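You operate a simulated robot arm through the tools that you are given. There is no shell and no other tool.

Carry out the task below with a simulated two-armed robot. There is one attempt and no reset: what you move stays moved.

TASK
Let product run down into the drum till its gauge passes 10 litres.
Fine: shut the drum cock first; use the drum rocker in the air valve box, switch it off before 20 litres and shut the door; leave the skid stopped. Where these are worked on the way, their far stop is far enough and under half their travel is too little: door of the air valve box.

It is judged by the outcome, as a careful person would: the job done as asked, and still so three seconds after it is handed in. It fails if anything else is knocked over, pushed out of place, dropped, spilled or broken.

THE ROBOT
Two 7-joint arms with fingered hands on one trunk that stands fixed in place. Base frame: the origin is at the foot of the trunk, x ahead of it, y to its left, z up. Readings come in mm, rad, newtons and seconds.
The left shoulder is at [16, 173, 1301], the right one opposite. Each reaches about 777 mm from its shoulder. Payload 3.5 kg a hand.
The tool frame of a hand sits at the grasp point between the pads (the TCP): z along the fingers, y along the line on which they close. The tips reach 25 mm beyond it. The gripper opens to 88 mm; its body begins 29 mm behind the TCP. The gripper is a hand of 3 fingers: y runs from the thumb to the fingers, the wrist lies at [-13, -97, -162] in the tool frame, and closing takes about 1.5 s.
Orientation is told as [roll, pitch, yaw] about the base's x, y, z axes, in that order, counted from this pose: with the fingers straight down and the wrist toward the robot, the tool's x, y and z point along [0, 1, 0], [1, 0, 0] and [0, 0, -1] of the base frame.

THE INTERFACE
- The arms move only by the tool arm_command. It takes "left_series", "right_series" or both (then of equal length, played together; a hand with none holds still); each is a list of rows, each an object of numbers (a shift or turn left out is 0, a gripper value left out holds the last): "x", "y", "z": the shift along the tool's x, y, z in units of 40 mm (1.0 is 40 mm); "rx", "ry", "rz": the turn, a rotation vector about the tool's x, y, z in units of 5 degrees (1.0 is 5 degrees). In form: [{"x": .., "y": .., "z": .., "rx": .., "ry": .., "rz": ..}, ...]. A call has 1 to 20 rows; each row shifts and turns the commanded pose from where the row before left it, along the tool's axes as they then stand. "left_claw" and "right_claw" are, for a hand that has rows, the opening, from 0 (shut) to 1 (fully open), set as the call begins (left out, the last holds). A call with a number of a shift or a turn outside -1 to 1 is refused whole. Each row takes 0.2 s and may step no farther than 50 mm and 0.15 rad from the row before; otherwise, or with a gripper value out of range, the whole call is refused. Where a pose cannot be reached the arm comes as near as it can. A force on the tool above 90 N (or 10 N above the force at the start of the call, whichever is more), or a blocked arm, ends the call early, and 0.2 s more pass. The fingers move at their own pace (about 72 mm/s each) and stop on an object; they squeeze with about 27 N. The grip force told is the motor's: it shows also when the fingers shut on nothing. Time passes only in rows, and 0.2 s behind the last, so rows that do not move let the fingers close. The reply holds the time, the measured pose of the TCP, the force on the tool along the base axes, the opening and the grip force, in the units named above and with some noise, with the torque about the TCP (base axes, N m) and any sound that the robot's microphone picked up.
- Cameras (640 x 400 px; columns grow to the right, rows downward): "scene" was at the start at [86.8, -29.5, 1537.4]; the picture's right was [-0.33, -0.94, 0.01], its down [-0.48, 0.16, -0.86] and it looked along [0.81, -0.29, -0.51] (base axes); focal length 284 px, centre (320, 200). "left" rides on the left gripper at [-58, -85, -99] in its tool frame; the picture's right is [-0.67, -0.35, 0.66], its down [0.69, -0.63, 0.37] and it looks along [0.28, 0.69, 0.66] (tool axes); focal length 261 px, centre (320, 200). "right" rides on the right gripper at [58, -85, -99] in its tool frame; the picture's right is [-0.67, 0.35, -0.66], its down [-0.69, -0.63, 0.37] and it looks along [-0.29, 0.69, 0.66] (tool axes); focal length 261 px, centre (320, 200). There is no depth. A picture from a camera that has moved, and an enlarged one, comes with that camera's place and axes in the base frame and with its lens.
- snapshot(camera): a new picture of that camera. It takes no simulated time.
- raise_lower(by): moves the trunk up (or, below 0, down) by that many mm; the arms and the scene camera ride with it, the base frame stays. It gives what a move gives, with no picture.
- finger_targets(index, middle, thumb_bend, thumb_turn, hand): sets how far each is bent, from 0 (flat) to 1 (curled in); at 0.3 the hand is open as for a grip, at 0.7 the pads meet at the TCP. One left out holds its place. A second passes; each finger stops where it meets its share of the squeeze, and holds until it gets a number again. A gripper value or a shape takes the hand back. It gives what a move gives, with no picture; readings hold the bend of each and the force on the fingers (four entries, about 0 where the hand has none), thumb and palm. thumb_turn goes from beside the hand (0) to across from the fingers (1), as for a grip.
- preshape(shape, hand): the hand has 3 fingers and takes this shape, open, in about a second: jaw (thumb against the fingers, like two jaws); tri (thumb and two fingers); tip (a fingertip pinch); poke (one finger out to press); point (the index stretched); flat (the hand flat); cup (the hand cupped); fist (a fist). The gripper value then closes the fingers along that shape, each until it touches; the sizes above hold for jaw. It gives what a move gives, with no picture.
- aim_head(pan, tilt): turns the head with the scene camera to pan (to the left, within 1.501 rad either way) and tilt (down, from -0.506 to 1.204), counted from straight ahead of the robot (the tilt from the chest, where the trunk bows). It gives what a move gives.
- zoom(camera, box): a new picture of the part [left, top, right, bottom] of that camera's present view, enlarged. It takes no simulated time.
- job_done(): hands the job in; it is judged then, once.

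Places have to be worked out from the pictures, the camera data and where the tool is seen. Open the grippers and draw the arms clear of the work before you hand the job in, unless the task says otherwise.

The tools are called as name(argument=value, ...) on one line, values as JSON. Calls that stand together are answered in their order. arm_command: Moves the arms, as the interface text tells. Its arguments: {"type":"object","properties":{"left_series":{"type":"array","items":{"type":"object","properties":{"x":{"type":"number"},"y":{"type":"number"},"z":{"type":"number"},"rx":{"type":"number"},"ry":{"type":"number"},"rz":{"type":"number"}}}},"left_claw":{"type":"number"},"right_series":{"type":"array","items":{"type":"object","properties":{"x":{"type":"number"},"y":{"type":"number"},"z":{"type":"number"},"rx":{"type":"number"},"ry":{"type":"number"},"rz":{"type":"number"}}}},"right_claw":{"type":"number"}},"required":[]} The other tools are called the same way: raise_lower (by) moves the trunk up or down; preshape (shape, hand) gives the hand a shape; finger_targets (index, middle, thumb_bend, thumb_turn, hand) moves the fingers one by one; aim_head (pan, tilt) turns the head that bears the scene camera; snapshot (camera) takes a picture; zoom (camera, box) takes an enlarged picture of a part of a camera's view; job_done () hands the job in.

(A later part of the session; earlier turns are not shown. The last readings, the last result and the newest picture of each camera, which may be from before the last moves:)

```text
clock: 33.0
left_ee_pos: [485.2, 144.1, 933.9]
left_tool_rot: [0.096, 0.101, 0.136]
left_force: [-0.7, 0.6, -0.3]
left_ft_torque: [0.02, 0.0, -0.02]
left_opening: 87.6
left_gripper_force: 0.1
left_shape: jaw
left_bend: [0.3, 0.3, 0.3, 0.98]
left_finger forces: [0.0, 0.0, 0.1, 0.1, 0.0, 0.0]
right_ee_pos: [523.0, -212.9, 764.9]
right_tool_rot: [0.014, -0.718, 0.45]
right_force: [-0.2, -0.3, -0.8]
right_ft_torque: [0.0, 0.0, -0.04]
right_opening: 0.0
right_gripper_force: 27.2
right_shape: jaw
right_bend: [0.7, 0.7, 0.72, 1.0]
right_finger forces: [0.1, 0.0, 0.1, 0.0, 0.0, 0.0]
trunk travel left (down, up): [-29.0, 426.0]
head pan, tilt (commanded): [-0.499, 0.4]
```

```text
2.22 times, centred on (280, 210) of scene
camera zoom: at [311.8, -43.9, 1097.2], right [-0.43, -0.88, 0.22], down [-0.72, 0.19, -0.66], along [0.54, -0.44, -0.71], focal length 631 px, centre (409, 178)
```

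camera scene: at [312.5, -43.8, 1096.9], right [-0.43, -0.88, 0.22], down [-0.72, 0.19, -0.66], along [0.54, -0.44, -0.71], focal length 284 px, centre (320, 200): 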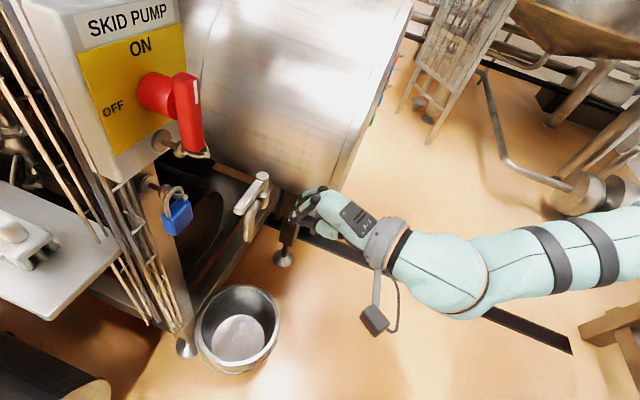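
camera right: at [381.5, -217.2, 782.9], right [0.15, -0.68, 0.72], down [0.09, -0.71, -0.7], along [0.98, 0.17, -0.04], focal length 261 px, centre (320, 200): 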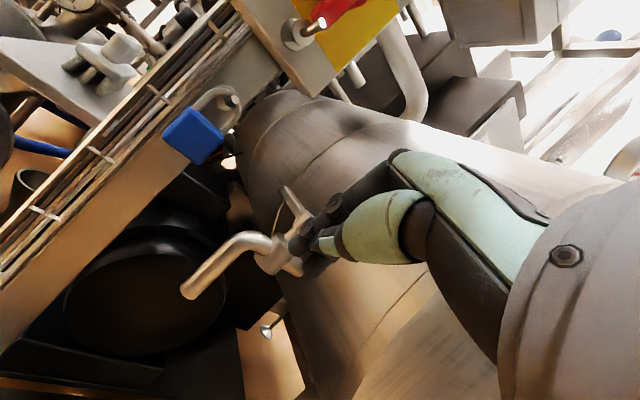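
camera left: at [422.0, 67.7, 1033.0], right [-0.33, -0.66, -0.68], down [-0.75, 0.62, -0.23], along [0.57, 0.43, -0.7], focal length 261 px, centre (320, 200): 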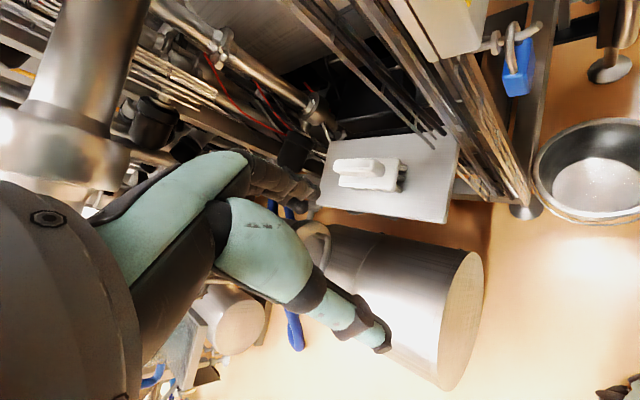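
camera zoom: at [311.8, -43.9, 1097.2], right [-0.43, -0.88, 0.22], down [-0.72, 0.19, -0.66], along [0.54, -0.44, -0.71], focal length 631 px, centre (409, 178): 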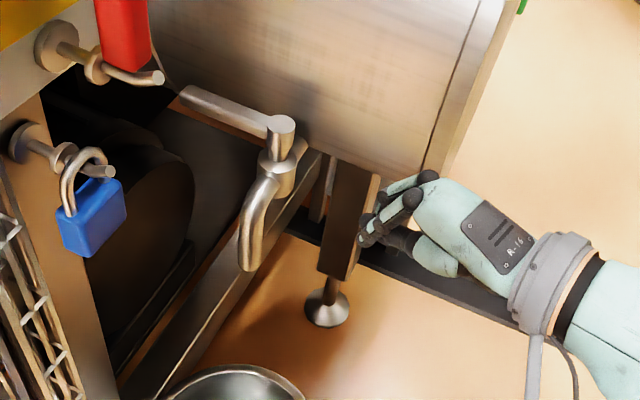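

The cock is shut: its lever now lies across the pipe. I retreat the right hand further from the drum, then raise the trunk in steps toward box height.

arm_command(right_series=[{"x": -0.43, "y": -0.44, "z": -0.68}, {"x": -0.43, "y": -0.44, "z": -0.68}, {"x": -0.43, "y": -0.44, "z": -0.68}, {"x": -0.43, "y": -0.44, "z": -0.68}], left_series=[{"x": -0.1, "y": -0.1}, {"x": -0.3, "y": -0.1}, {"x": -0.3, "y": -0.1}, {"x": -0.3, "y": -0.1}])

raise_lower(by=100)

snapshot(camera="left")

snapshot(camera="scene")

```text
clock: 34.0
left_ee_pos: [473.7, 101.1, 931.9]
left_tool_rot: [0.095, 0.1, 0.136]
left_force: [0.0, 0.1, -0.6]
left_ft_torque: [-0.03, 0.0, -0.01]
left_opening: 87.7
left_gripper_force: 0.0
left_shape: jaw
left_bend: [0.3, 0.3, 0.3, 0.98]
left_finger forces: [0.1, 0.0, 0.1, 0.0, 0.1, 0.0]
right_ee_pos: [439.0, -327.5, 800.0]
right_tool_rot: [0.012, -0.718, 0.451]
right_force: [-0.3, -0.9, 0.2]
right_ft_torque: [0.0, -0.01, 0.0]
right_opening: 0.0
right_gripper_force: 27.0
right_shape: jaw
right_bend: [0.7, 0.7, 0.72, 1.0]
right_finger forces: [0.0, 0.0, 0.0, 0.0, 0.0, 0.0]
trunk travel left (down, up): [-29.0, 426.0]
head pan, tilt (commanded): [-0.499, 0.4]
```

```text
clock: 35.3
left_ee_pos: [476.7, 100.4, 1031.5]
left_tool_rot: [0.096, 0.104, 0.136]
left_force: [0.5, 0.2, -0.6]
left_ft_torque: [0.0, 0.02, 0.02]
left_opening: 87.6
left_gripper_force: 0.1
left_shape: jaw
left_bend: [0.3, 0.3, 0.3, 0.98]
left_finger forces: [0.0, 0.0, 0.1, 0.0, 0.0, 0.0]
right_ee_pos: [442.0, -328.2, 899.5]
right_tool_rot: [0.014, -0.717, 0.45]
right_force: [0.5, -0.8, -0.5]
right_ft_torque: [0.0, -0.01, 0.02]
right_opening: 0.2
right_gripper_force: 26.6
right_shape: jaw
right_bend: [0.7, 0.7, 0.72, 1.0]
right_finger forces: [0.0, 0.0, 0.0, 0.0, 0.0, 0.0]
trunk travel left (down, up): [-129.0, 326.0]
head pan, tilt (commanded): [-0.499, 0.4]
```

```text
taken
camera left: at [411.2, 24.4, 1131.4], right [-0.33, -0.66, -0.68], down [-0.75, 0.62, -0.23], along [0.57, 0.43, -0.7], focal length 261 px, centre (320, 200)
```

left: 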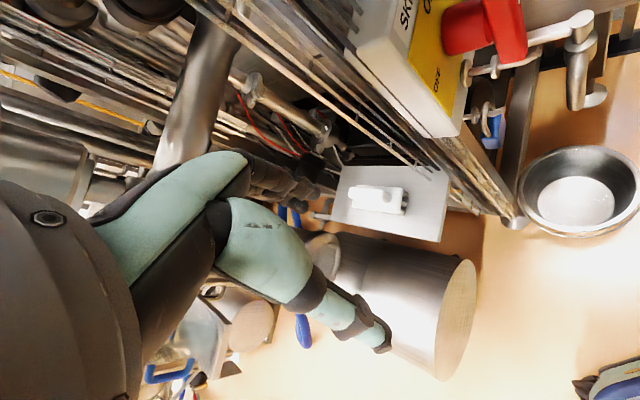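

```text
taken
camera scene: at [221.1, -43.9, 1254.8], right [-0.46, -0.88, 0.13], down [-0.58, 0.19, -0.79], along [0.67, -0.44, -0.6], focal length 284 px, centre (320, 200)
```

scene: 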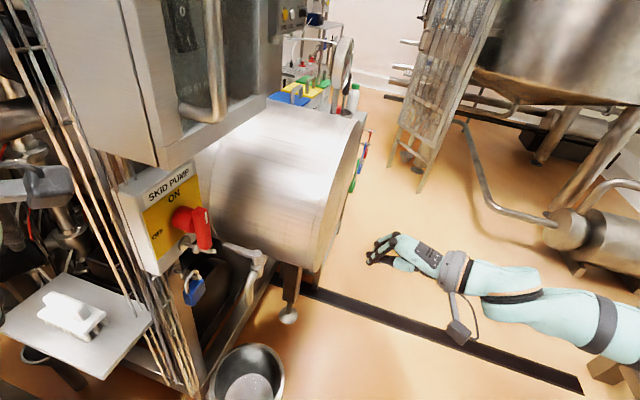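

All clear. I pull the left hand back a little more to its earlier safe column and raise the trunk another 150 mm.

arm_command(left_series=[{"x": -0.3, "y": -0.35}, {"x": -0.3, "y": -0.35}])

raise_lower(by=150)

snapshot(camera="left")

snapshot(camera="scene")

snapshot(camera="right")

```text
clock: 35.9
left_ee_pos: [450.5, 74.0, 1032.7]
left_tool_rot: [0.097, 0.101, 0.135]
left_force: [0.0, -0.2, 0.6]
left_ft_torque: [0.02, -0.01, 0.0]
left_opening: 87.6
left_gripper_force: 0.0
left_shape: jaw
left_bend: [0.3, 0.3, 0.3, 0.98]
left_finger forces: [0.1, 0.1, 0.1, 0.0, 0.0, 0.0]
right_ee_pos: [441.9, -328.6, 899.7]
right_tool_rot: [0.015, -0.717, 0.449]
right_force: [0.4, 0.2, 0.5]
right_ft_torque: [-0.02, 0.01, 0.02]
right_opening: 0.1
right_gripper_force: 26.7
right_shape: jaw
right_bend: [0.7, 0.7, 0.73, 1.0]
right_finger forces: [0.0, 0.0, 0.0, 0.0, 0.1, 0.0]
trunk travel left (down, up): [-129.0, 326.0]
head pan, tilt (commanded): [-0.499, 0.4]
```

```text
clock: 37.7
left_ee_pos: [450.9, 74.1, 1182.8]
left_tool_rot: [0.097, 0.102, 0.136]
left_force: [-0.9, -0.7, -1.0]
left_ft_torque: [0.01, 0.03, 0.04]
left_opening: 87.8
left_gripper_force: 0.0
left_shape: jaw
left_bend: [0.3, 0.3, 0.3, 0.98]
left_finger forces: [0.0, 0.1, 0.0, 0.0, 0.0, 0.0]
right_ee_pos: [440.3, -329.6, 1049.5]
right_tool_rot: [0.011, -0.718, 0.448]
right_force: [0.4, 0.6, 0.8]
right_ft_torque: [0.04, -0.02, 0.03]
right_opening: 0.1
right_gripper_force: 26.8
right_shape: jaw
right_bend: [0.7, 0.7, 0.73, 1.0]
right_finger forces: [0.0, 0.0, 0.1, 0.0, 0.0, 0.0]
trunk travel left (down, up): [-279.0, 176.0]
head pan, tilt (commanded): [-0.499, 0.4]
```

```text
taken
camera left: at [386.1, -3.0, 1282.3], right [-0.33, -0.66, -0.68], down [-0.75, 0.62, -0.23], along [0.57, 0.43, -0.7], focal length 261 px, centre (320, 200)
```

left: 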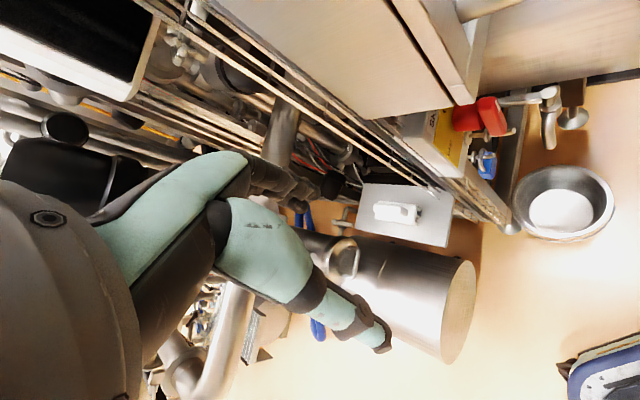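

```text
taken
camera scene: at [118.5, -43.9, 1443.3], right [-0.48, -0.88, 0.04], down [-0.42, 0.19, -0.89], along [0.77, -0.44, -0.46], focal length 284 px, centre (320, 200)
```

scene: 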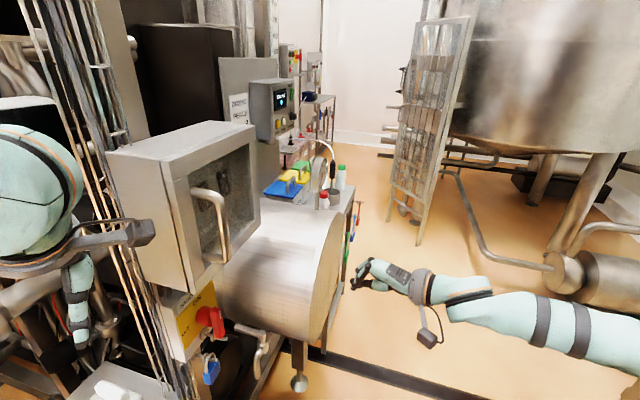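

```text
taken
camera right: at [300.2, -332.9, 1068.0], right [0.15, -0.68, 0.72], down [0.09, -0.71, -0.7], along [0.98, 0.17, -0.04], focal length 261 px, centre (320, 200)
```

right: 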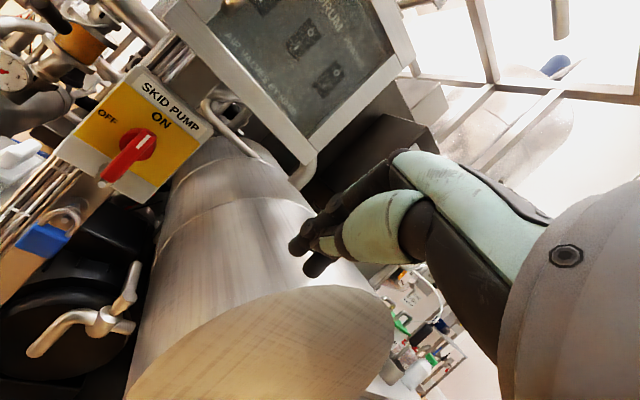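

The right camera now looks straight at the box window and the isolator; I zoom on both to read the labels.

zoom(camera="right", box=[190, 0, 420, 170])

zoom(camera="right", box=[50, 60, 220, 210])

zoom(camera="scene", box=[100, 110, 360, 300])

```text
2.35 times, centred on (305, 85) of right
camera zoom: at [300.2, -332.9, 1068.0], right [0.15, -0.68, 0.72], down [0.09, -0.71, -0.7], along [0.98, 0.17, -0.04], focal length 613 px, centre (355, 471)
```

zoom: 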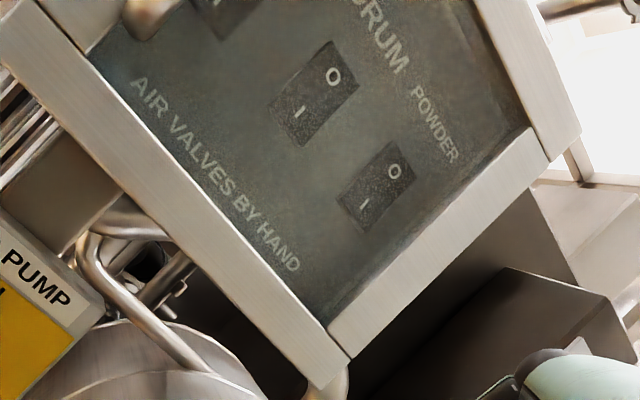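

```text
2.67 times, centred on (135, 135) of right
camera zoom: at [300.2, -332.9, 1068.0], right [0.15, -0.68, 0.72], down [0.09, -0.71, -0.7], along [0.98, 0.17, -0.04], focal length 695 px, centre (813, 373)
```

zoom: 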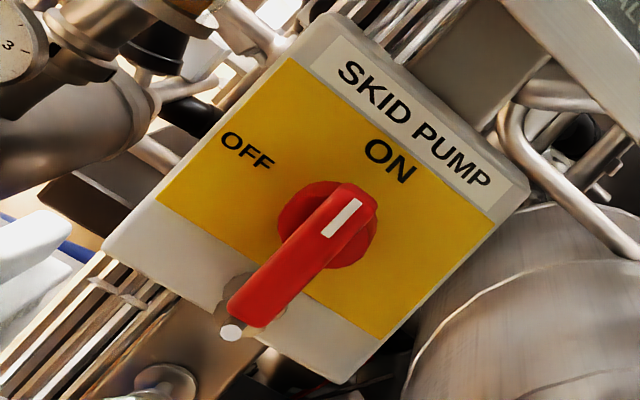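

```text
2.11 times, centred on (230, 205) of scene
camera zoom: at [118.5, -43.9, 1443.3], right [-0.48, -0.88, 0.04], down [-0.42, 0.19, -0.89], along [0.77, -0.44, -0.46], focal length 598 px, centre (510, 190)
```

zoom: 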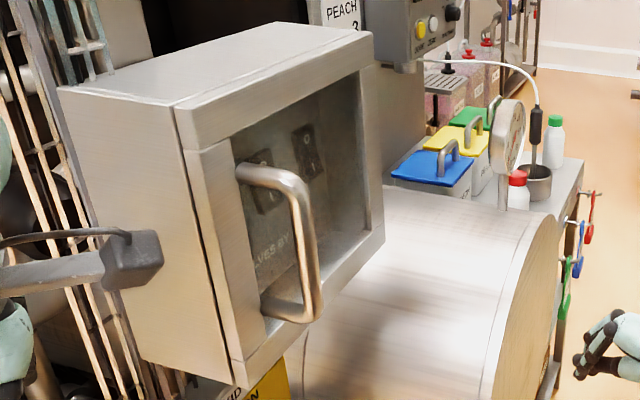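

The three rockers show: an unlabelled-yet left one, DRUM in the middle and POWDER on the right, each with O on top and I below. I look around the skid for any start/stop control or run lamp before deciding about the isolator.

aim_head(pan=0.25, tilt=0.1)

snapshot(camera="scene")

aim_head(pan=-0.35, tilt=-0.1)

snapshot(camera="scene")

zoom(camera="scene", box=[160, 120, 380, 300])

```text
clock: 38.8
left_ee_pos: [450.9, 74.8, 1184.1]
left_tool_rot: [0.096, 0.101, 0.137]
left_force: [0.1, -0.1, 0.0]
left_ft_torque: [0.02, 0.0, 0.0]
left_opening: 87.3
left_gripper_force: 0.1
left_shape: jaw
left_bend: [0.3, 0.3, 0.3, 0.98]
left_finger forces: [0.0, 0.0, 0.0, 0.0, 0.1, 0.1]
right_ee_pos: [441.8, -328.5, 1049.1]
right_tool_rot: [0.013, -0.718, 0.452]
right_force: [-0.4, 0.6, 0.0]
right_ft_torque: [-0.03, -0.03, -0.01]
right_opening: 0.0
right_gripper_force: 27.0
right_shape: jaw
right_bend: [0.7, 0.7, 0.73, 1.0]
right_finger forces: [0.0, 0.0, 0.1, 0.0, 0.0, 0.0]
trunk travel left (down, up): [-279.0, 176.0]
head pan, tilt (commanded): [0.25, 0.099]
```

```text
taken
camera scene: at [128.4, 23.1, 1470.5], right [0.25, -0.97, -0.02], down [-0.18, -0.02, -0.98], along [0.95, 0.25, -0.18], focal length 284 px, centre (320, 200)
```

scene: 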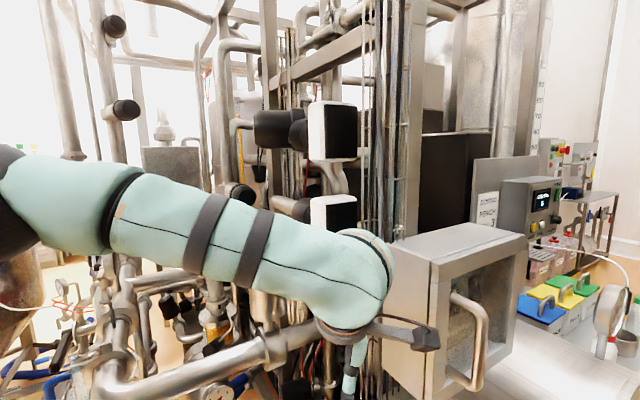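

```text
clock: 39.8
left_ee_pos: [450.9, 73.6, 1183.1]
left_tool_rot: [0.096, 0.101, 0.137]
left_force: [-0.5, -0.2, 0.2]
left_ft_torque: [0.0, 0.01, 0.0]
left_opening: 87.6
left_gripper_force: 0.1
left_shape: jaw
left_bend: [0.3, 0.3, 0.3, 0.98]
left_finger forces: [0.1, 0.1, 0.0, 0.1, 0.1, 0.1]
right_ee_pos: [441.0, -327.9, 1049.3]
right_tool_rot: [0.012, -0.718, 0.45]
right_force: [0.1, -0.3, 1.1]
right_ft_torque: [0.0, -0.01, -0.03]
right_opening: 0.0
right_gripper_force: 26.9
right_shape: jaw
right_bend: [0.7, 0.7, 0.73, 1.0]
right_finger forces: [0.0, 0.1, 0.1, 0.0, 0.0, 0.0]
trunk travel left (down, up): [-279.0, 176.0]
head pan, tilt (commanded): [-0.351, -0.099]
```

```text
taken
camera scene: at [122.5, -29.3, 1488.9], right [-0.34, -0.94, 0.03], down [0.01, -0.03, -1.0], along [0.94, -0.34, 0.02], focal length 284 px, centre (320, 200)
```

scene: 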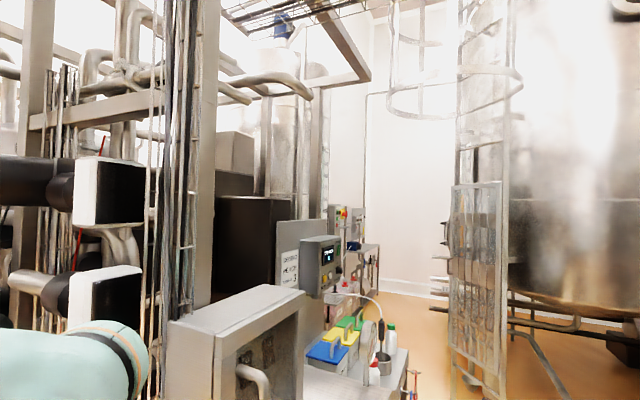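

```text
2.22 times, centred on (270, 210) of scene
camera zoom: at [122.5, -29.3, 1488.9], right [-0.34, -0.94, 0.03], down [0.01, -0.03, -1.0], along [0.94, -0.34, 0.02], focal length 631 px, centre (431, 178)
```

zoom: 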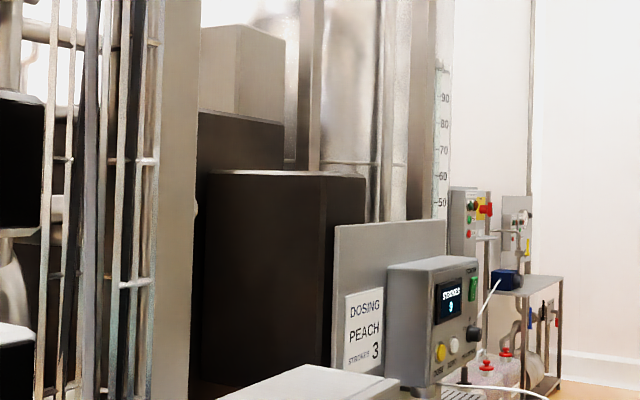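

There is a far panel with coloured buttons and an E-stop, perhaps the skid's start/stop. I zoom in there to read it.

zoom(camera="scene", box=[318, 195, 382, 240])

zoom(camera="scene", box=[270, 230, 350, 290])

zoom(camera="right", box=[380, 250, 480, 330])

```text
8.89 times, centred on (350, 218) of scene
camera zoom: at [122.5, -29.3, 1488.9], right [-0.34, -0.94, 0.03], down [0.01, -0.03, -1.0], along [0.94, -0.34, 0.02], focal length 2524 px, centre (53, 44)
```

zoom: 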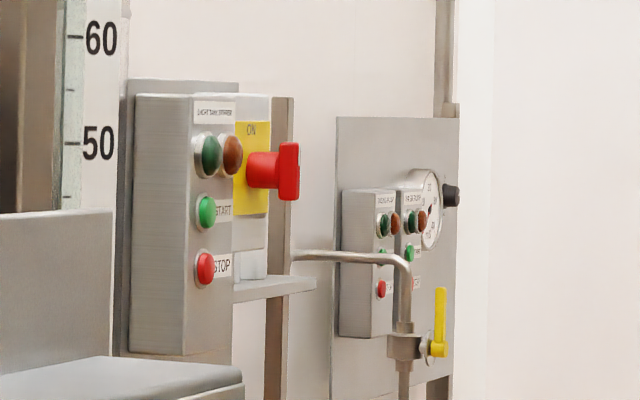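

```text
6.67 times, centred on (310, 260) of scene
camera zoom: at [122.5, -29.3, 1488.9], right [-0.34, -0.94, 0.03], down [0.01, -0.03, -1.0], along [0.94, -0.34, 0.02], focal length 1893 px, centre (387, -200)
```

zoom: 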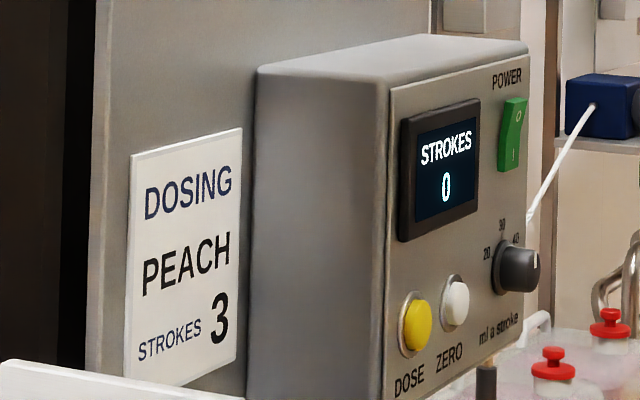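

```text
5.00 times, centred on (430, 290) of right
camera zoom: at [299.9, -332.8, 1068.3], right [0.15, -0.68, 0.72], down [0.09, -0.71, -0.7], along [0.98, 0.17, -0.04], focal length 1303 px, centre (-230, -250)
```

zoom: 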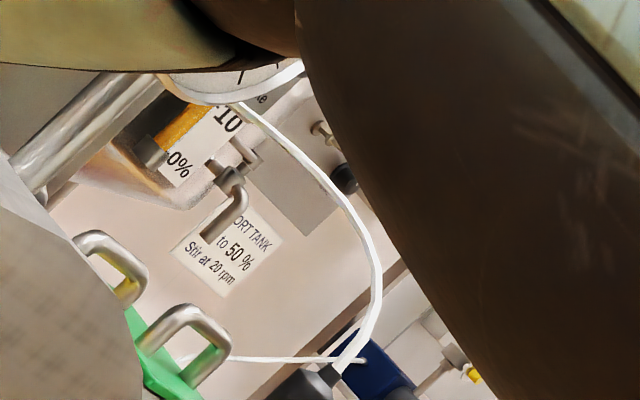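

The other stations show the same pattern: isolators stand at ON while machines are stopped by START/STOP panels, so the skid is stopped now and I will leave its isolator alone. Next the door: I roll the right hand 76° about its finger axis and open it, so it can grip the vertical door handle.

arm_command(right_series=[{"rx": 0.09, "ry": 0.17, "rz": 0.934}, {"rx": 0.09, "ry": 0.17, "rz": 0.934}, {"rx": 0.09, "ry": 0.17, "rz": 0.934}, {"rx": 0.09, "ry": 0.17, "rz": 0.934}, {"rx": 0.09, "ry": 0.17, "rz": 0.934}, {"rx": 0.09, "ry": 0.17, "rz": 0.934}, {"rx": 0.09, "ry": 0.17, "rz": 0.934}, {"rx": 0.09, "ry": 0.17, "rz": 0.934}, {"rx": 0.09, "ry": 0.17, "rz": 0.934}, {"rx": 0.09, "ry": 0.17, "rz": 0.934}, {"rx": 0.09, "ry": 0.17, "rz": 0.934}, {"rx": 0.09, "ry": 0.17, "rz": 0.934}, {"rx": 0.09, "ry": 0.17, "rz": 0.934}, {"rx": 0.09, "ry": 0.17, "rz": 0.934}, {"rx": 0.09, "ry": 0.17, "rz": 0.934}, {"rx": 0.09, "ry": 0.17, "rz": 0.934}], right_claw=1)

snapshot(camera="right")

aim_head(pan=-0.45, tilt=0.3)

snapshot(camera="scene")

```text
clock: 43.2
left_ee_pos: [451.4, 73.6, 1183.1]
left_tool_rot: [0.095, 0.101, 0.136]
left_force: [0.6, 0.0, -0.3]
left_ft_torque: [0.02, -0.01, -0.01]
left_opening: 87.6
left_gripper_force: 0.1
left_shape: jaw
left_bend: [0.3, 0.3, 0.3, 0.98]
left_finger forces: [0.0, 0.0, 0.0, 0.1, 0.0, 0.1]
right_ee_pos: [441.8, -328.1, 1050.2]
right_tool_rot: [0.795, 0.008, -0.76]
right_force: [-0.1, -0.2, 0.5]
right_ft_torque: [-0.03, 0.01, 0.0]
right_opening: 87.7
right_gripper_force: 0.1
right_shape: jaw
right_bend: [0.3, 0.3, 0.3, 0.98]
right_finger forces: [0.0, 0.0, 0.0, 0.0, 0.1, 0.1]
trunk travel left (down, up): [-279.0, 176.0]
head pan, tilt (commanded): [-0.351, -0.099]
```

```text
taken
camera right: at [360.4, -291.5, 1160.6], right [-0.39, -0.92, -0.02], down [-0.61, 0.28, -0.74], along [0.69, -0.28, -0.67], focal length 261 px, centre (320, 200)
```

right: 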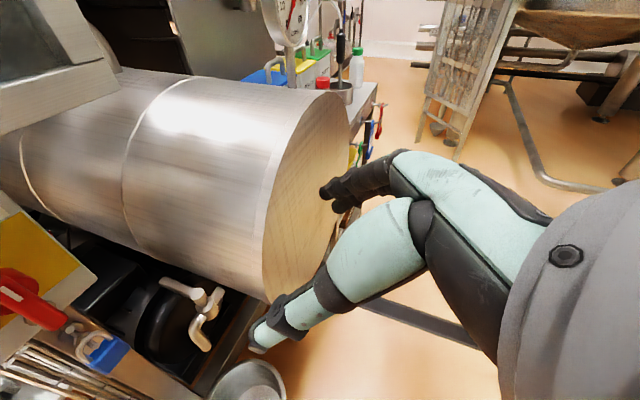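

```text
clock: 44.0
left_ee_pos: [450.1, 74.3, 1183.0]
left_tool_rot: [0.096, 0.1, 0.135]
left_force: [-0.6, 0.5, -0.6]
left_ft_torque: [0.01, 0.02, 0.03]
left_opening: 87.7
left_gripper_force: 0.0
left_shape: jaw
left_bend: [0.3, 0.3, 0.3, 0.98]
left_finger forces: [0.0, 0.1, 0.0, 0.0, 0.0, 0.1]
right_ee_pos: [442.3, -328.5, 1049.7]
right_tool_rot: [0.796, 0.009, -0.763]
right_force: [-0.3, -0.5, -0.7]
right_ft_torque: [-0.02, 0.03, 0.0]
right_opening: 87.6
right_gripper_force: 0.0
right_shape: jaw
right_bend: [0.3, 0.3, 0.3, 0.98]
right_finger forces: [0.1, 0.0, 0.1, 0.0, 0.0, 0.0]
trunk travel left (down, up): [-279.0, 176.0]
head pan, tilt (commanded): [-0.45, 0.3]
```

```text
taken
camera scene: at [121.7, -40.1, 1452.4], right [-0.43, -0.9, 0.04], down [-0.34, 0.13, -0.93], along [0.83, -0.42, -0.37], focal length 284 px, centre (320, 200)
```

scene: 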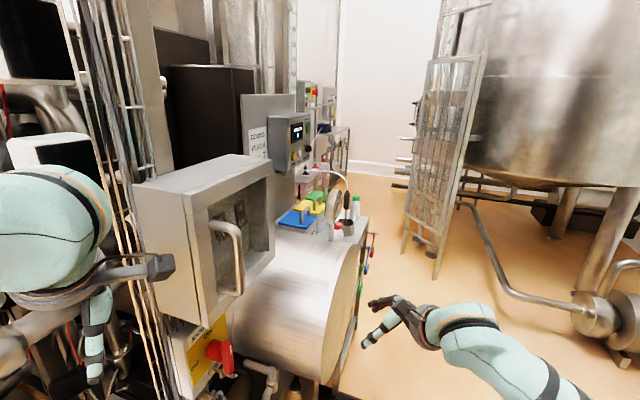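

The roll succeeded; the hand is open and inclined 45° toward the door. I zoom the scene view to locate the handle accurately.

zoom(camera="scene", box=[130, 140, 290, 340])

snapshot(camera="left")

```text
2.00 times, centred on (210, 240) of scene
camera zoom: at [121.7, -40.1, 1452.4], right [-0.43, -0.9, 0.04], down [-0.34, 0.13, -0.93], along [0.83, -0.42, -0.37], focal length 568 px, centre (540, 120)
```

zoom: 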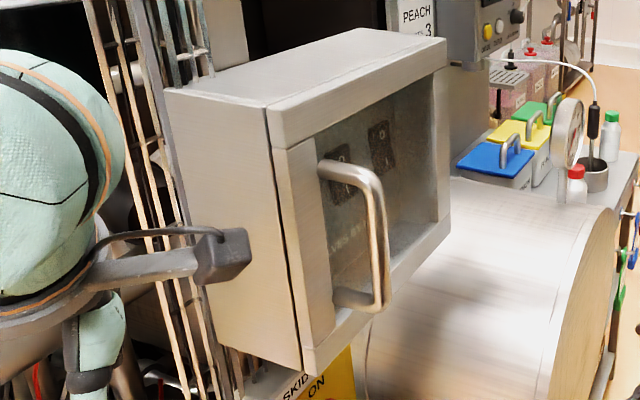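

```text
taken
camera left: at [385.6, -3.0, 1282.6], right [-0.33, -0.66, -0.68], down [-0.75, 0.62, -0.23], along [0.57, 0.43, -0.7], focal length 261 px, centre (320, 200)
```

left: 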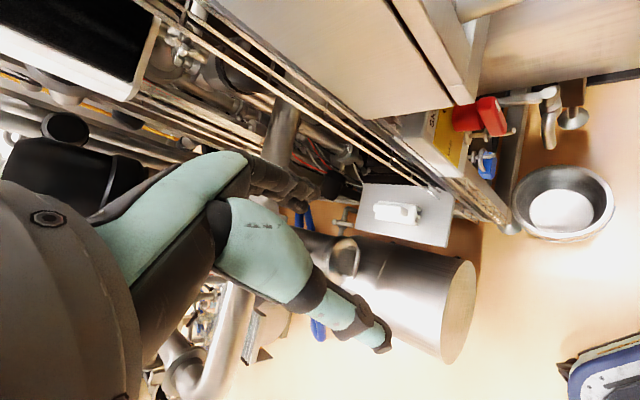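

The handle bar is at about [514,-100], from z 1138 to 1245, standing roughly 59 mm off the door. I move the right hand to a pre-grasp point 80 mm short of it.

arm_command(right_series=[{"x": 0.893, "y": -0.378, "z": -0.0875}, {"x": 0.893, "y": -0.378, "z": -0.0875}, {"x": 0.893, "y": -0.378, "z": -0.0875}, {"x": 0.893, "y": -0.378, "z": -0.0875}, {"x": 0.893, "y": -0.378, "z": -0.0875}, {"x": 0.893, "y": -0.378, "z": -0.0875}, {"x": 0.893, "y": -0.378, "z": -0.0875}])

snapshot(camera="right")

snapshot(camera="scene")

```text
clock: 45.6
left_ee_pos: [449.2, 75.8, 1183.9]
left_tool_rot: [0.093, 0.1, 0.135]
left_force: [0.6, -0.2, 0.2]
left_ft_torque: [-0.03, -0.01, -0.01]
left_opening: 87.5
left_gripper_force: 0.1
left_shape: jaw
left_bend: [0.3, 0.3, 0.3, 0.98]
left_finger forces: [0.0, 0.1, 0.0, 0.0, 0.1, 0.1]
right_ee_pos: [475.9, -140.2, 1247.5]
right_tool_rot: [0.797, 0.011, -0.76]
right_force: [-0.7, -0.7, 0.1]
right_ft_torque: [-0.05, 0.0, 0.01]
right_opening: 87.8
right_gripper_force: 0.1
right_shape: jaw
right_bend: [0.3, 0.3, 0.3, 0.98]
right_finger forces: [0.0, 0.0, 0.0, 0.0, 0.0, 0.1]
trunk travel left (down, up): [-279.0, 176.0]
head pan, tilt (commanded): [-0.45, 0.3]
```

```text
taken
camera right: at [394.9, -104.2, 1359.3], right [-0.39, -0.92, -0.02], down [-0.61, 0.28, -0.74], along [0.69, -0.28, -0.67], focal length 261 px, centre (320, 200)
```

right: 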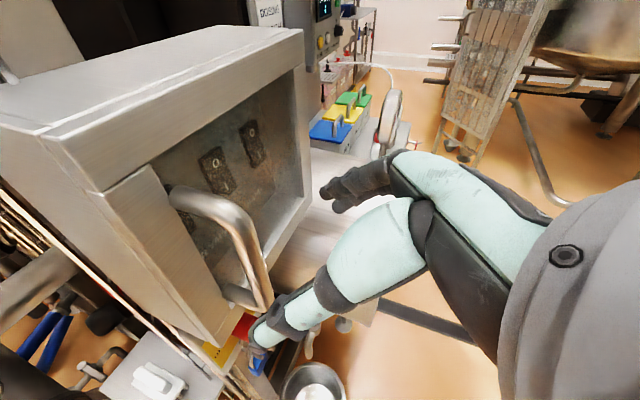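

```text
taken
camera scene: at [120.2, -37.9, 1452.8], right [-0.43, -0.9, 0.04], down [-0.34, 0.13, -0.93], along [0.83, -0.42, -0.36], focal length 284 px, centre (320, 200)
```

scene: 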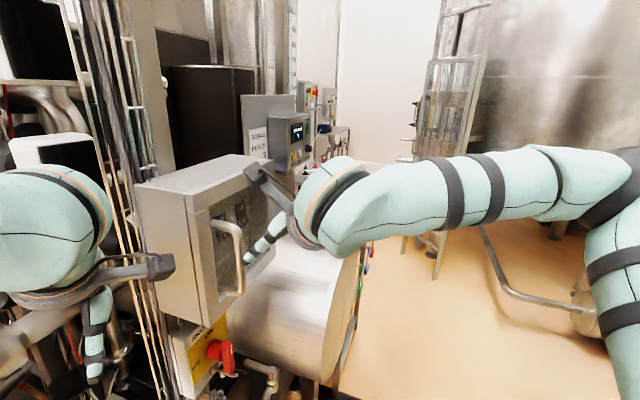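

The handle lies straight ahead along the finger axis, centred between thumb and fingers. I advance 76 mm along it.

arm_command(right_series=[{"z": 0.65}, {"z": 0.65}, {"z": 0.6}])

snapshot(camera="right")

zoom(camera="scene", box=[130, 140, 350, 340])

```text
clock: 46.4
left_ee_pos: [451.2, 74.7, 1182.8]
left_tool_rot: [0.095, 0.103, 0.137]
left_force: [-0.3, -0.4, 0.1]
left_ft_torque: [0.04, -0.02, 0.02]
left_opening: 88.1
left_gripper_force: 0.1
left_shape: jaw
left_bend: [0.3, 0.3, 0.3, 0.98]
left_finger forces: [0.1, 0.0, 0.0, 0.0, 0.0, 0.1]
right_ee_pos: [505.7, -119.1, 1208.9]
right_tool_rot: [0.795, 0.009, -0.764]
right_force: [-0.5, -0.6, 0.0]
right_ft_torque: [-0.01, 0.0, 0.02]
right_opening: 87.5
right_gripper_force: 0.0
right_shape: jaw
right_bend: [0.3, 0.3, 0.3, 0.98]
right_finger forces: [0.1, 0.0, 0.0, 0.0, 0.0, 0.1]
right hand out of reach, approached as far as the arm can: row 1
trunk travel left (down, up): [-279.0, 176.0]
head pan, tilt (commanded): [-0.45, 0.3]
```

```text
taken
camera right: at [424.0, -83.1, 1319.5], right [-0.4, -0.92, -0.02], down [-0.61, 0.28, -0.74], along [0.69, -0.28, -0.67], focal length 261 px, centre (320, 200)
```

right: 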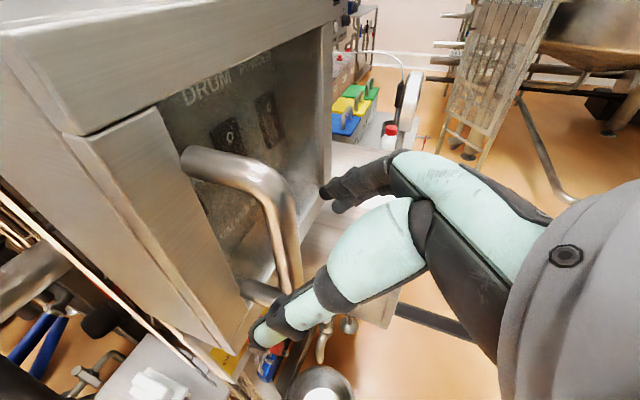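

```text
2.00 times, centred on (240, 240) of scene
camera zoom: at [122.5, -39.2, 1452.3], right [-0.43, -0.9, 0.04], down [-0.35, 0.13, -0.93], along [0.83, -0.42, -0.37], focal length 568 px, centre (480, 120)
```

zoom: 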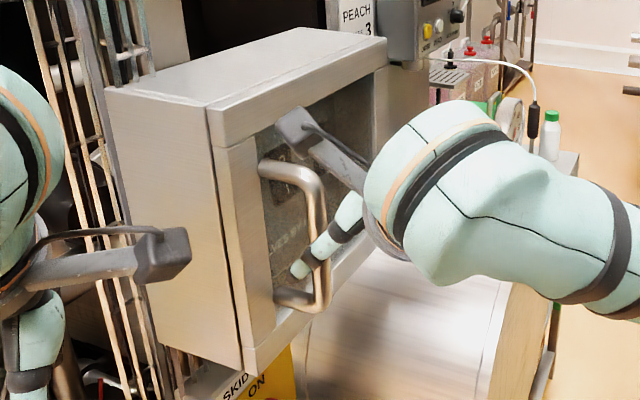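

One step was refused at the reach limit, so I am about 25 mm short. I advance that remaining distance.

arm_command(right_series=[{"z": 0.3}, {"z": 0.3}])

snapshot(camera="right")

zoom(camera="scene", box=[180, 180, 300, 320])

```text
clock: 47.0
left_ee_pos: [450.0, 73.3, 1182.5]
left_tool_rot: [0.096, 0.101, 0.135]
left_force: [0.0, 0.6, -0.9]
left_ft_torque: [-0.01, 0.0, -0.01]
left_opening: 87.4
left_gripper_force: 0.1
left_shape: jaw
left_bend: [0.3, 0.3, 0.3, 0.98]
left_finger forces: [0.0, 0.0, 0.0, 0.1, 0.1, 0.0]
right_ee_pos: [517.8, -107.5, 1190.9]
right_tool_rot: [0.794, 0.005, -0.76]
right_force: [0.0, 0.0, 0.2]
right_ft_torque: [0.02, 0.02, -0.01]
right_opening: 87.8
right_gripper_force: 0.0
right_shape: jaw
right_bend: [0.3, 0.3, 0.3, 0.98]
right_finger forces: [0.1, 0.0, 0.1, 0.0, 0.1, 0.0]
trunk travel left (down, up): [-279.0, 176.0]
head pan, tilt (commanded): [-0.45, 0.3]
```

```text
taken
camera right: at [435.6, -69.9, 1301.8], right [-0.39, -0.92, -0.02], down [-0.61, 0.28, -0.74], along [0.69, -0.28, -0.67], focal length 261 px, centre (320, 200)
```

right: 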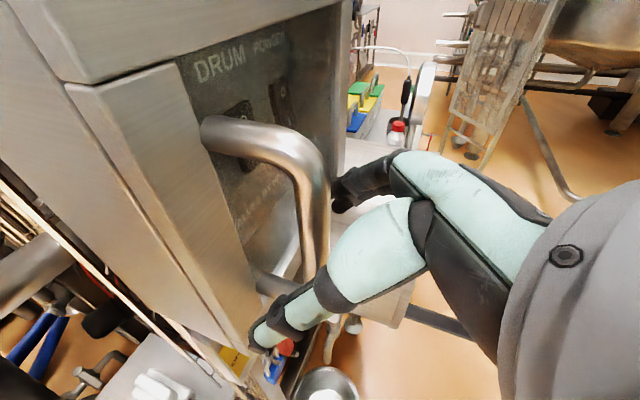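

```text
2.86 times, centred on (240, 250) of scene
camera zoom: at [122.2, -39.6, 1452.3], right [-0.43, -0.9, 0.04], down [-0.35, 0.13, -0.93], along [0.83, -0.42, -0.37], focal length 811 px, centre (549, 57)
```

zoom: 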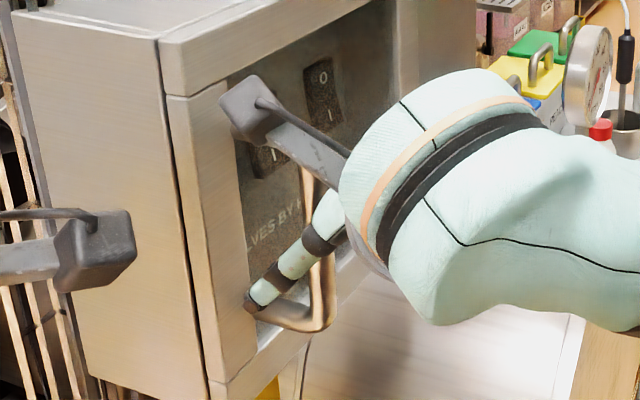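

The bar now runs between thumb and fingers. I close the hand on it.

arm_command(right_series=[{}, {}, {}, {}, {}, {}, {}, {}], right_claw=0)

snapshot(camera="right")

```text
clock: 48.8
left_ee_pos: [450.2, 74.8, 1182.2]
left_tool_rot: [0.096, 0.102, 0.137]
left_force: [0.4, 0.3, -0.1]
left_ft_torque: [0.01, 0.01, 0.01]
left_opening: 87.7
left_gripper_force: 0.0
left_shape: jaw
left_bend: [0.3, 0.3, 0.3, 0.98]
left_finger forces: [0.0, 0.0, 0.1, 0.1, 0.0, 0.2]
right_ee_pos: [515.2, -108.1, 1191.9]
right_tool_rot: [0.795, 0.006, -0.762]
right_force: [0.0, -0.6, 0.2]
right_ft_torque: [0.0, 0.0, 0.0]
right_opening: 7.0
right_gripper_force: 26.8
right_shape: jaw
right_bend: [0.7, 0.71, 0.81, 1.0]
right_finger forces: [0.1, 0.0, 0.0, 0.0, 0.0, 0.1]
trunk travel left (down, up): [-279.0, 176.0]
head pan, tilt (commanded): [-0.45, 0.3]
```

```text
taken
camera right: at [435.2, -70.7, 1302.2], right [-0.39, -0.92, -0.02], down [-0.61, 0.28, -0.74], along [0.69, -0.28, -0.67], focal length 261 px, centre (320, 200)
```

right: 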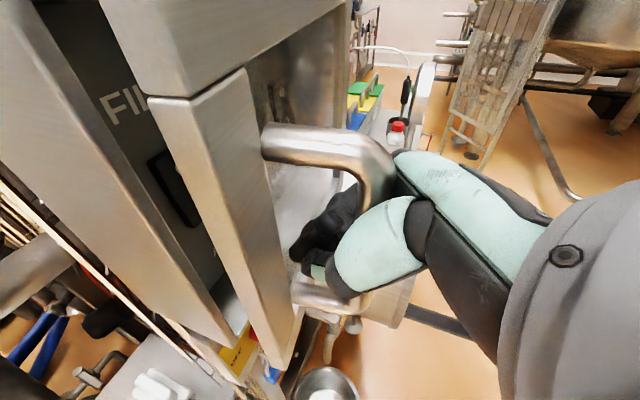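

The hand has hooked the bar and the door is already a few degrees open (the left rocker's label starts "FIL…"). I pull the door along its arc about the hinge at roughly [723,-220], first 20°.

arm_command(right_series=[{"x": -0.342, "y": 0.158, "z": -0.35}, {"x": -0.332, "y": 0.2, "z": -0.34}, {"x": -0.318, "y": 0.24, "z": -0.325}, {"x": -0.3, "y": 0.28, "z": -0.31}])

snapshot(camera="right")

snapshot(camera="scene")

```text
clock: 49.8
left_ee_pos: [451.2, 73.9, 1182.3]
left_tool_rot: [0.096, 0.103, 0.136]
left_force: [-0.4, 0.3, -0.1]
left_ft_torque: [0.0, 0.02, 0.02]
left_opening: 87.9
left_gripper_force: 0.0
left_shape: jaw
left_bend: [0.3, 0.3, 0.3, 0.98]
left_finger forces: [0.0, 0.0, 0.0, 0.0, 0.0, 0.1]
right_ee_pos: [490.7, -186.1, 1191.0]
right_tool_rot: [0.795, 0.007, -0.76]
right_force: [2.2, -0.5, 0.0]
right_ft_torque: [0.04, 0.03, 0.03]
right_opening: 6.9
right_gripper_force: 27.2
right_shape: jaw
right_bend: [0.7, 0.71, 0.81, 1.0]
right_finger forces: [2.4, 0.1, 0.1, 0.0, 0.1, 0.0]
trunk travel left (down, up): [-279.0, 176.0]
head pan, tilt (commanded): [-0.45, 0.3]
```

```text
taken
camera right: at [409.5, -148.5, 1301.4], right [-0.39, -0.92, -0.02], down [-0.61, 0.28, -0.74], along [0.69, -0.28, -0.67], focal length 261 px, centre (320, 200)
```

right: 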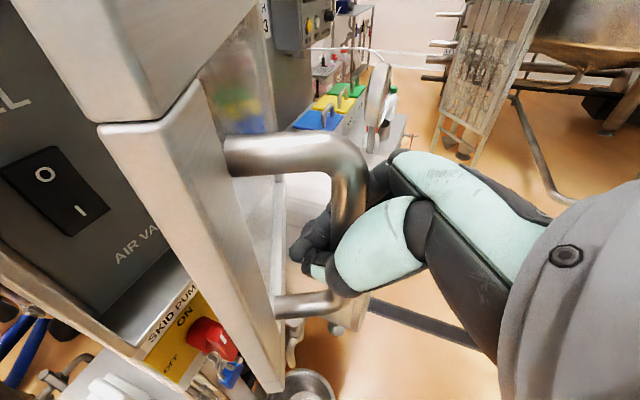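

```text
taken
camera scene: at [121.9, -41.0, 1452.3], right [-0.43, -0.9, 0.04], down [-0.34, 0.13, -0.93], along [0.83, -0.42, -0.37], focal length 284 px, centre (320, 200)
```

scene: 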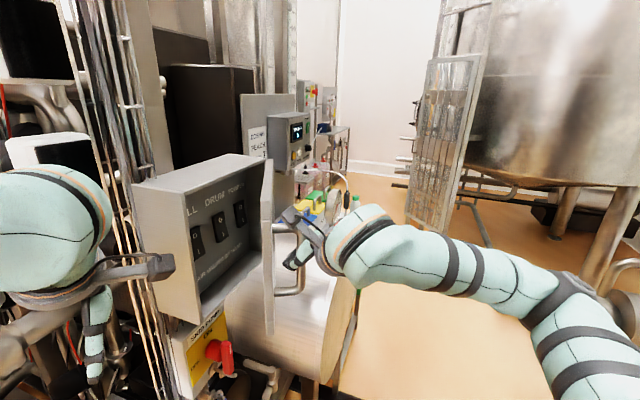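

The door swings freely; the panel shows FILL, DRUM and POWDER rockers. I keep pulling along the arc while turning the hand a little with the door.

arm_command(right_series=[{"x": -0.285, "y": 0.317, "z": -0.29, "rx": 0.357, "rz": -0.35}, {"x": -0.275, "y": 0.335, "z": -0.28, "rx": 0.357, "rz": -0.35}, {"x": -0.265, "y": 0.35, "z": -0.27, "rx": 0.357, "rz": -0.35}, {"x": -0.253, "y": 0.367, "z": -0.258, "rx": 0.357, "rz": -0.35}, {"x": -0.24, "y": 0.38, "z": -0.245, "rx": 0.357, "rz": -0.35}])

snapshot(camera="right")

snapshot(camera="scene")

```text
clock: 51.0
left_ee_pos: [453.9, 75.3, 1181.5]
left_tool_rot: [0.096, 0.105, 0.136]
left_force: [-0.1, 0.8, -0.3]
left_ft_torque: [0.0, 0.0, -0.02]
left_opening: 87.4
left_gripper_force: 0.0
left_shape: jaw
left_bend: [0.3, 0.3, 0.3, 0.98]
left_finger forces: [0.1, 0.0, 0.0, 0.1, 0.1, 0.0]
right_ee_pos: [504.0, -286.8, 1191.6]
right_tool_rot: [0.794, 0.008, -0.541]
right_force: [13.8, 7.1, 1.4]
right_ft_torque: [-0.07, 0.12, 0.17]
right_opening: 7.3
right_gripper_force: 27.2
right_shape: jaw
right_bend: [0.7, 0.71, 0.81, 1.0]
right_finger forces: [13.8, 0.0, 0.0, 0.1, 0.1, 0.0]
trunk travel left (down, up): [-279.0, 176.0]
head pan, tilt (commanded): [-0.45, 0.3]
```

```text
taken
camera right: at [415.8, -268.3, 1301.5], right [-0.18, -0.98, -0.02], down [-0.66, 0.14, -0.74], along [0.73, -0.12, -0.67], focal length 261 px, centre (320, 200)
```

right: 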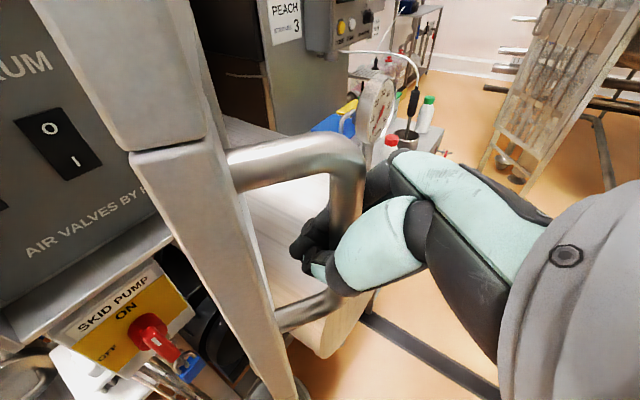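

```text
taken
camera scene: at [126.1, -38.2, 1452.0], right [-0.43, -0.9, 0.04], down [-0.35, 0.13, -0.93], along [0.83, -0.42, -0.37], focal length 284 px, centre (320, 200)
```

scene: 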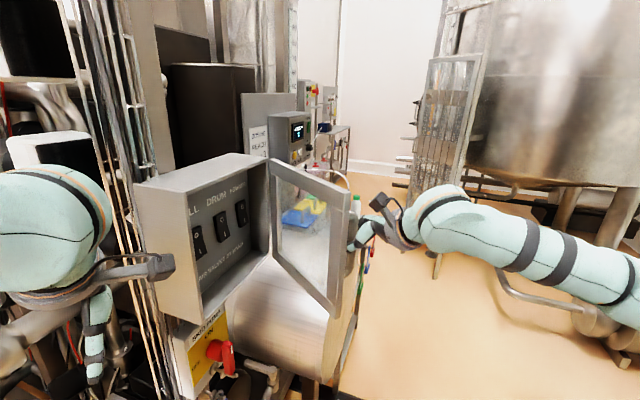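

The door is over half open (about 55°), with a slight inward pull on the handle, so I trim the radius a bit and continue the arc.

arm_command(right_series=[{"x": -0.165, "y": 0.483, "z": -0.169, "rx": 0.357, "rz": -0.35}, {"x": -0.205, "y": 0.42, "z": -0.21, "rx": 0.357, "rz": -0.35}, {"x": -0.195, "y": 0.43, "z": -0.2, "rx": 0.357, "rz": -0.35}, {"x": -0.18, "y": 0.44, "z": -0.185, "rx": 0.357, "rz": -0.35}])

snapshot(camera="right")

snapshot(camera="scene")

```text
clock: 52.0
left_ee_pos: [454.7, 77.7, 1180.9]
left_tool_rot: [0.092, 0.104, 0.135]
left_force: [-0.5, -0.5, 0.1]
left_ft_torque: [-0.03, 0.02, -0.02]
left_opening: 87.7
left_gripper_force: 0.0
left_shape: jaw
left_bend: [0.3, 0.3, 0.3, 0.98]
left_finger forces: [0.1, 0.1, 0.0, 0.0, 0.0, 0.0]
right_ee_pos: [548.1, -352.7, 1191.2]
right_tool_rot: [0.797, 0.007, -0.366]
right_force: [13.8, 15.1, 2.7]
right_ft_torque: [-0.12, 0.16, 0.24]
right_opening: 7.2
right_gripper_force: 26.9
right_shape: jaw
right_bend: [0.7, 0.71, 0.81, 1.0]
right_finger forces: [16.7, 0.1, 0.1, 0.1, 0.0, 0.1]
trunk travel left (down, up): [-279.0, 176.0]
head pan, tilt (commanded): [-0.45, 0.3]
```

```text
taken
camera right: at [458.3, -350.9, 1301.1], right [-0.01, -1.0, -0.02], down [-0.67, 0.02, -0.74], along [0.74, 0.01, -0.67], focal length 261 px, centre (320, 200)
```

right: 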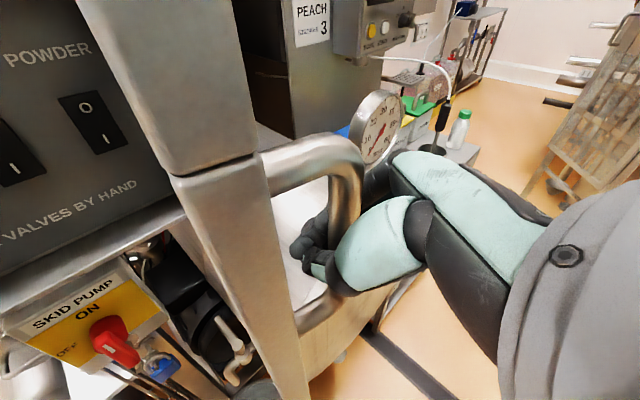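

```text
taken
camera scene: at [126.2, -35.7, 1452.1], right [-0.43, -0.9, 0.04], down [-0.35, 0.13, -0.93], along [0.83, -0.42, -0.37], focal length 284 px, centre (320, 200)
```

scene: 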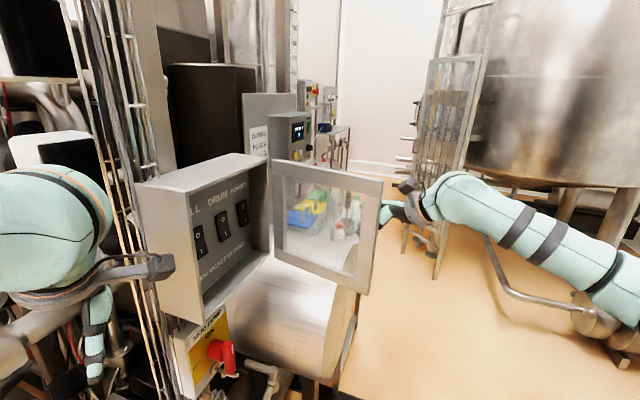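

The door is about 75° open and moving freely. I continue the arc another 15–20°, easing inward on the radius.

arm_command(right_series=[{"x": -0.044, "y": 0.517, "z": -0.044, "rx": 0.357, "rz": -0.35}, {"x": -0.09, "y": 0.475, "z": -0.09, "rx": 0.357, "rz": -0.35}, {"x": -0.09, "y": 0.47, "z": -0.09, "rx": 0.357, "rz": -0.35}, {"x": -0.077, "y": 0.475, "z": -0.078, "rx": 0.357, "rz": -0.35}])

snapshot(camera="right")

snapshot(camera="scene")

```text
clock: 53.0
left_ee_pos: [452.0, 74.8, 1182.2]
left_tool_rot: [0.096, 0.103, 0.136]
left_force: [0.7, 0.7, 0.5]
left_ft_torque: [-0.02, 0.01, 0.0]
left_opening: 87.6
left_gripper_force: 0.1
left_shape: jaw
left_bend: [0.3, 0.3, 0.3, 0.98]
left_finger forces: [0.1, 0.0, 0.0, 0.1, 0.0, 0.0]
right_ee_pos: [612.4, -396.0, 1187.9]
right_tool_rot: [0.798, 0.005, -0.195]
right_force: [1.8, 4.1, 1.4]
right_ft_torque: [-0.02, 0.04, 0.04]
right_opening: 7.3
right_gripper_force: 26.4
right_shape: jaw
right_bend: [0.7, 0.71, 0.81, 1.0]
right_finger forces: [2.9, 0.0, 0.0, 0.0, 0.3, 0.0]
trunk travel left (down, up): [-279.0, 176.0]
head pan, tilt (commanded): [-0.45, 0.3]
```

```text
taken
camera right: at [524.1, -408.8, 1299.1], right [0.16, -0.99, -0.02], down [-0.66, -0.09, -0.74], along [0.73, 0.13, -0.67], focal length 261 px, centre (320, 200)
```

right: 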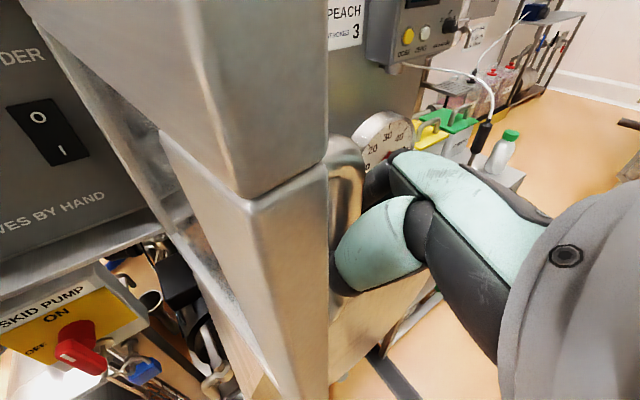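

```text
taken
camera scene: at [123.1, -39.2, 1452.2], right [-0.43, -0.9, 0.04], down [-0.35, 0.13, -0.93], along [0.83, -0.42, -0.37], focal length 284 px, centre (320, 200)
```

scene: 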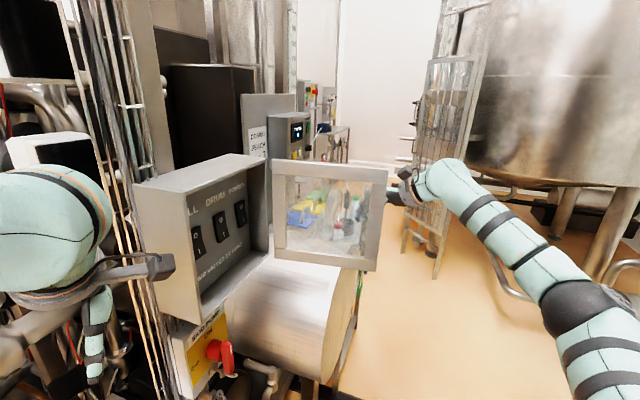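

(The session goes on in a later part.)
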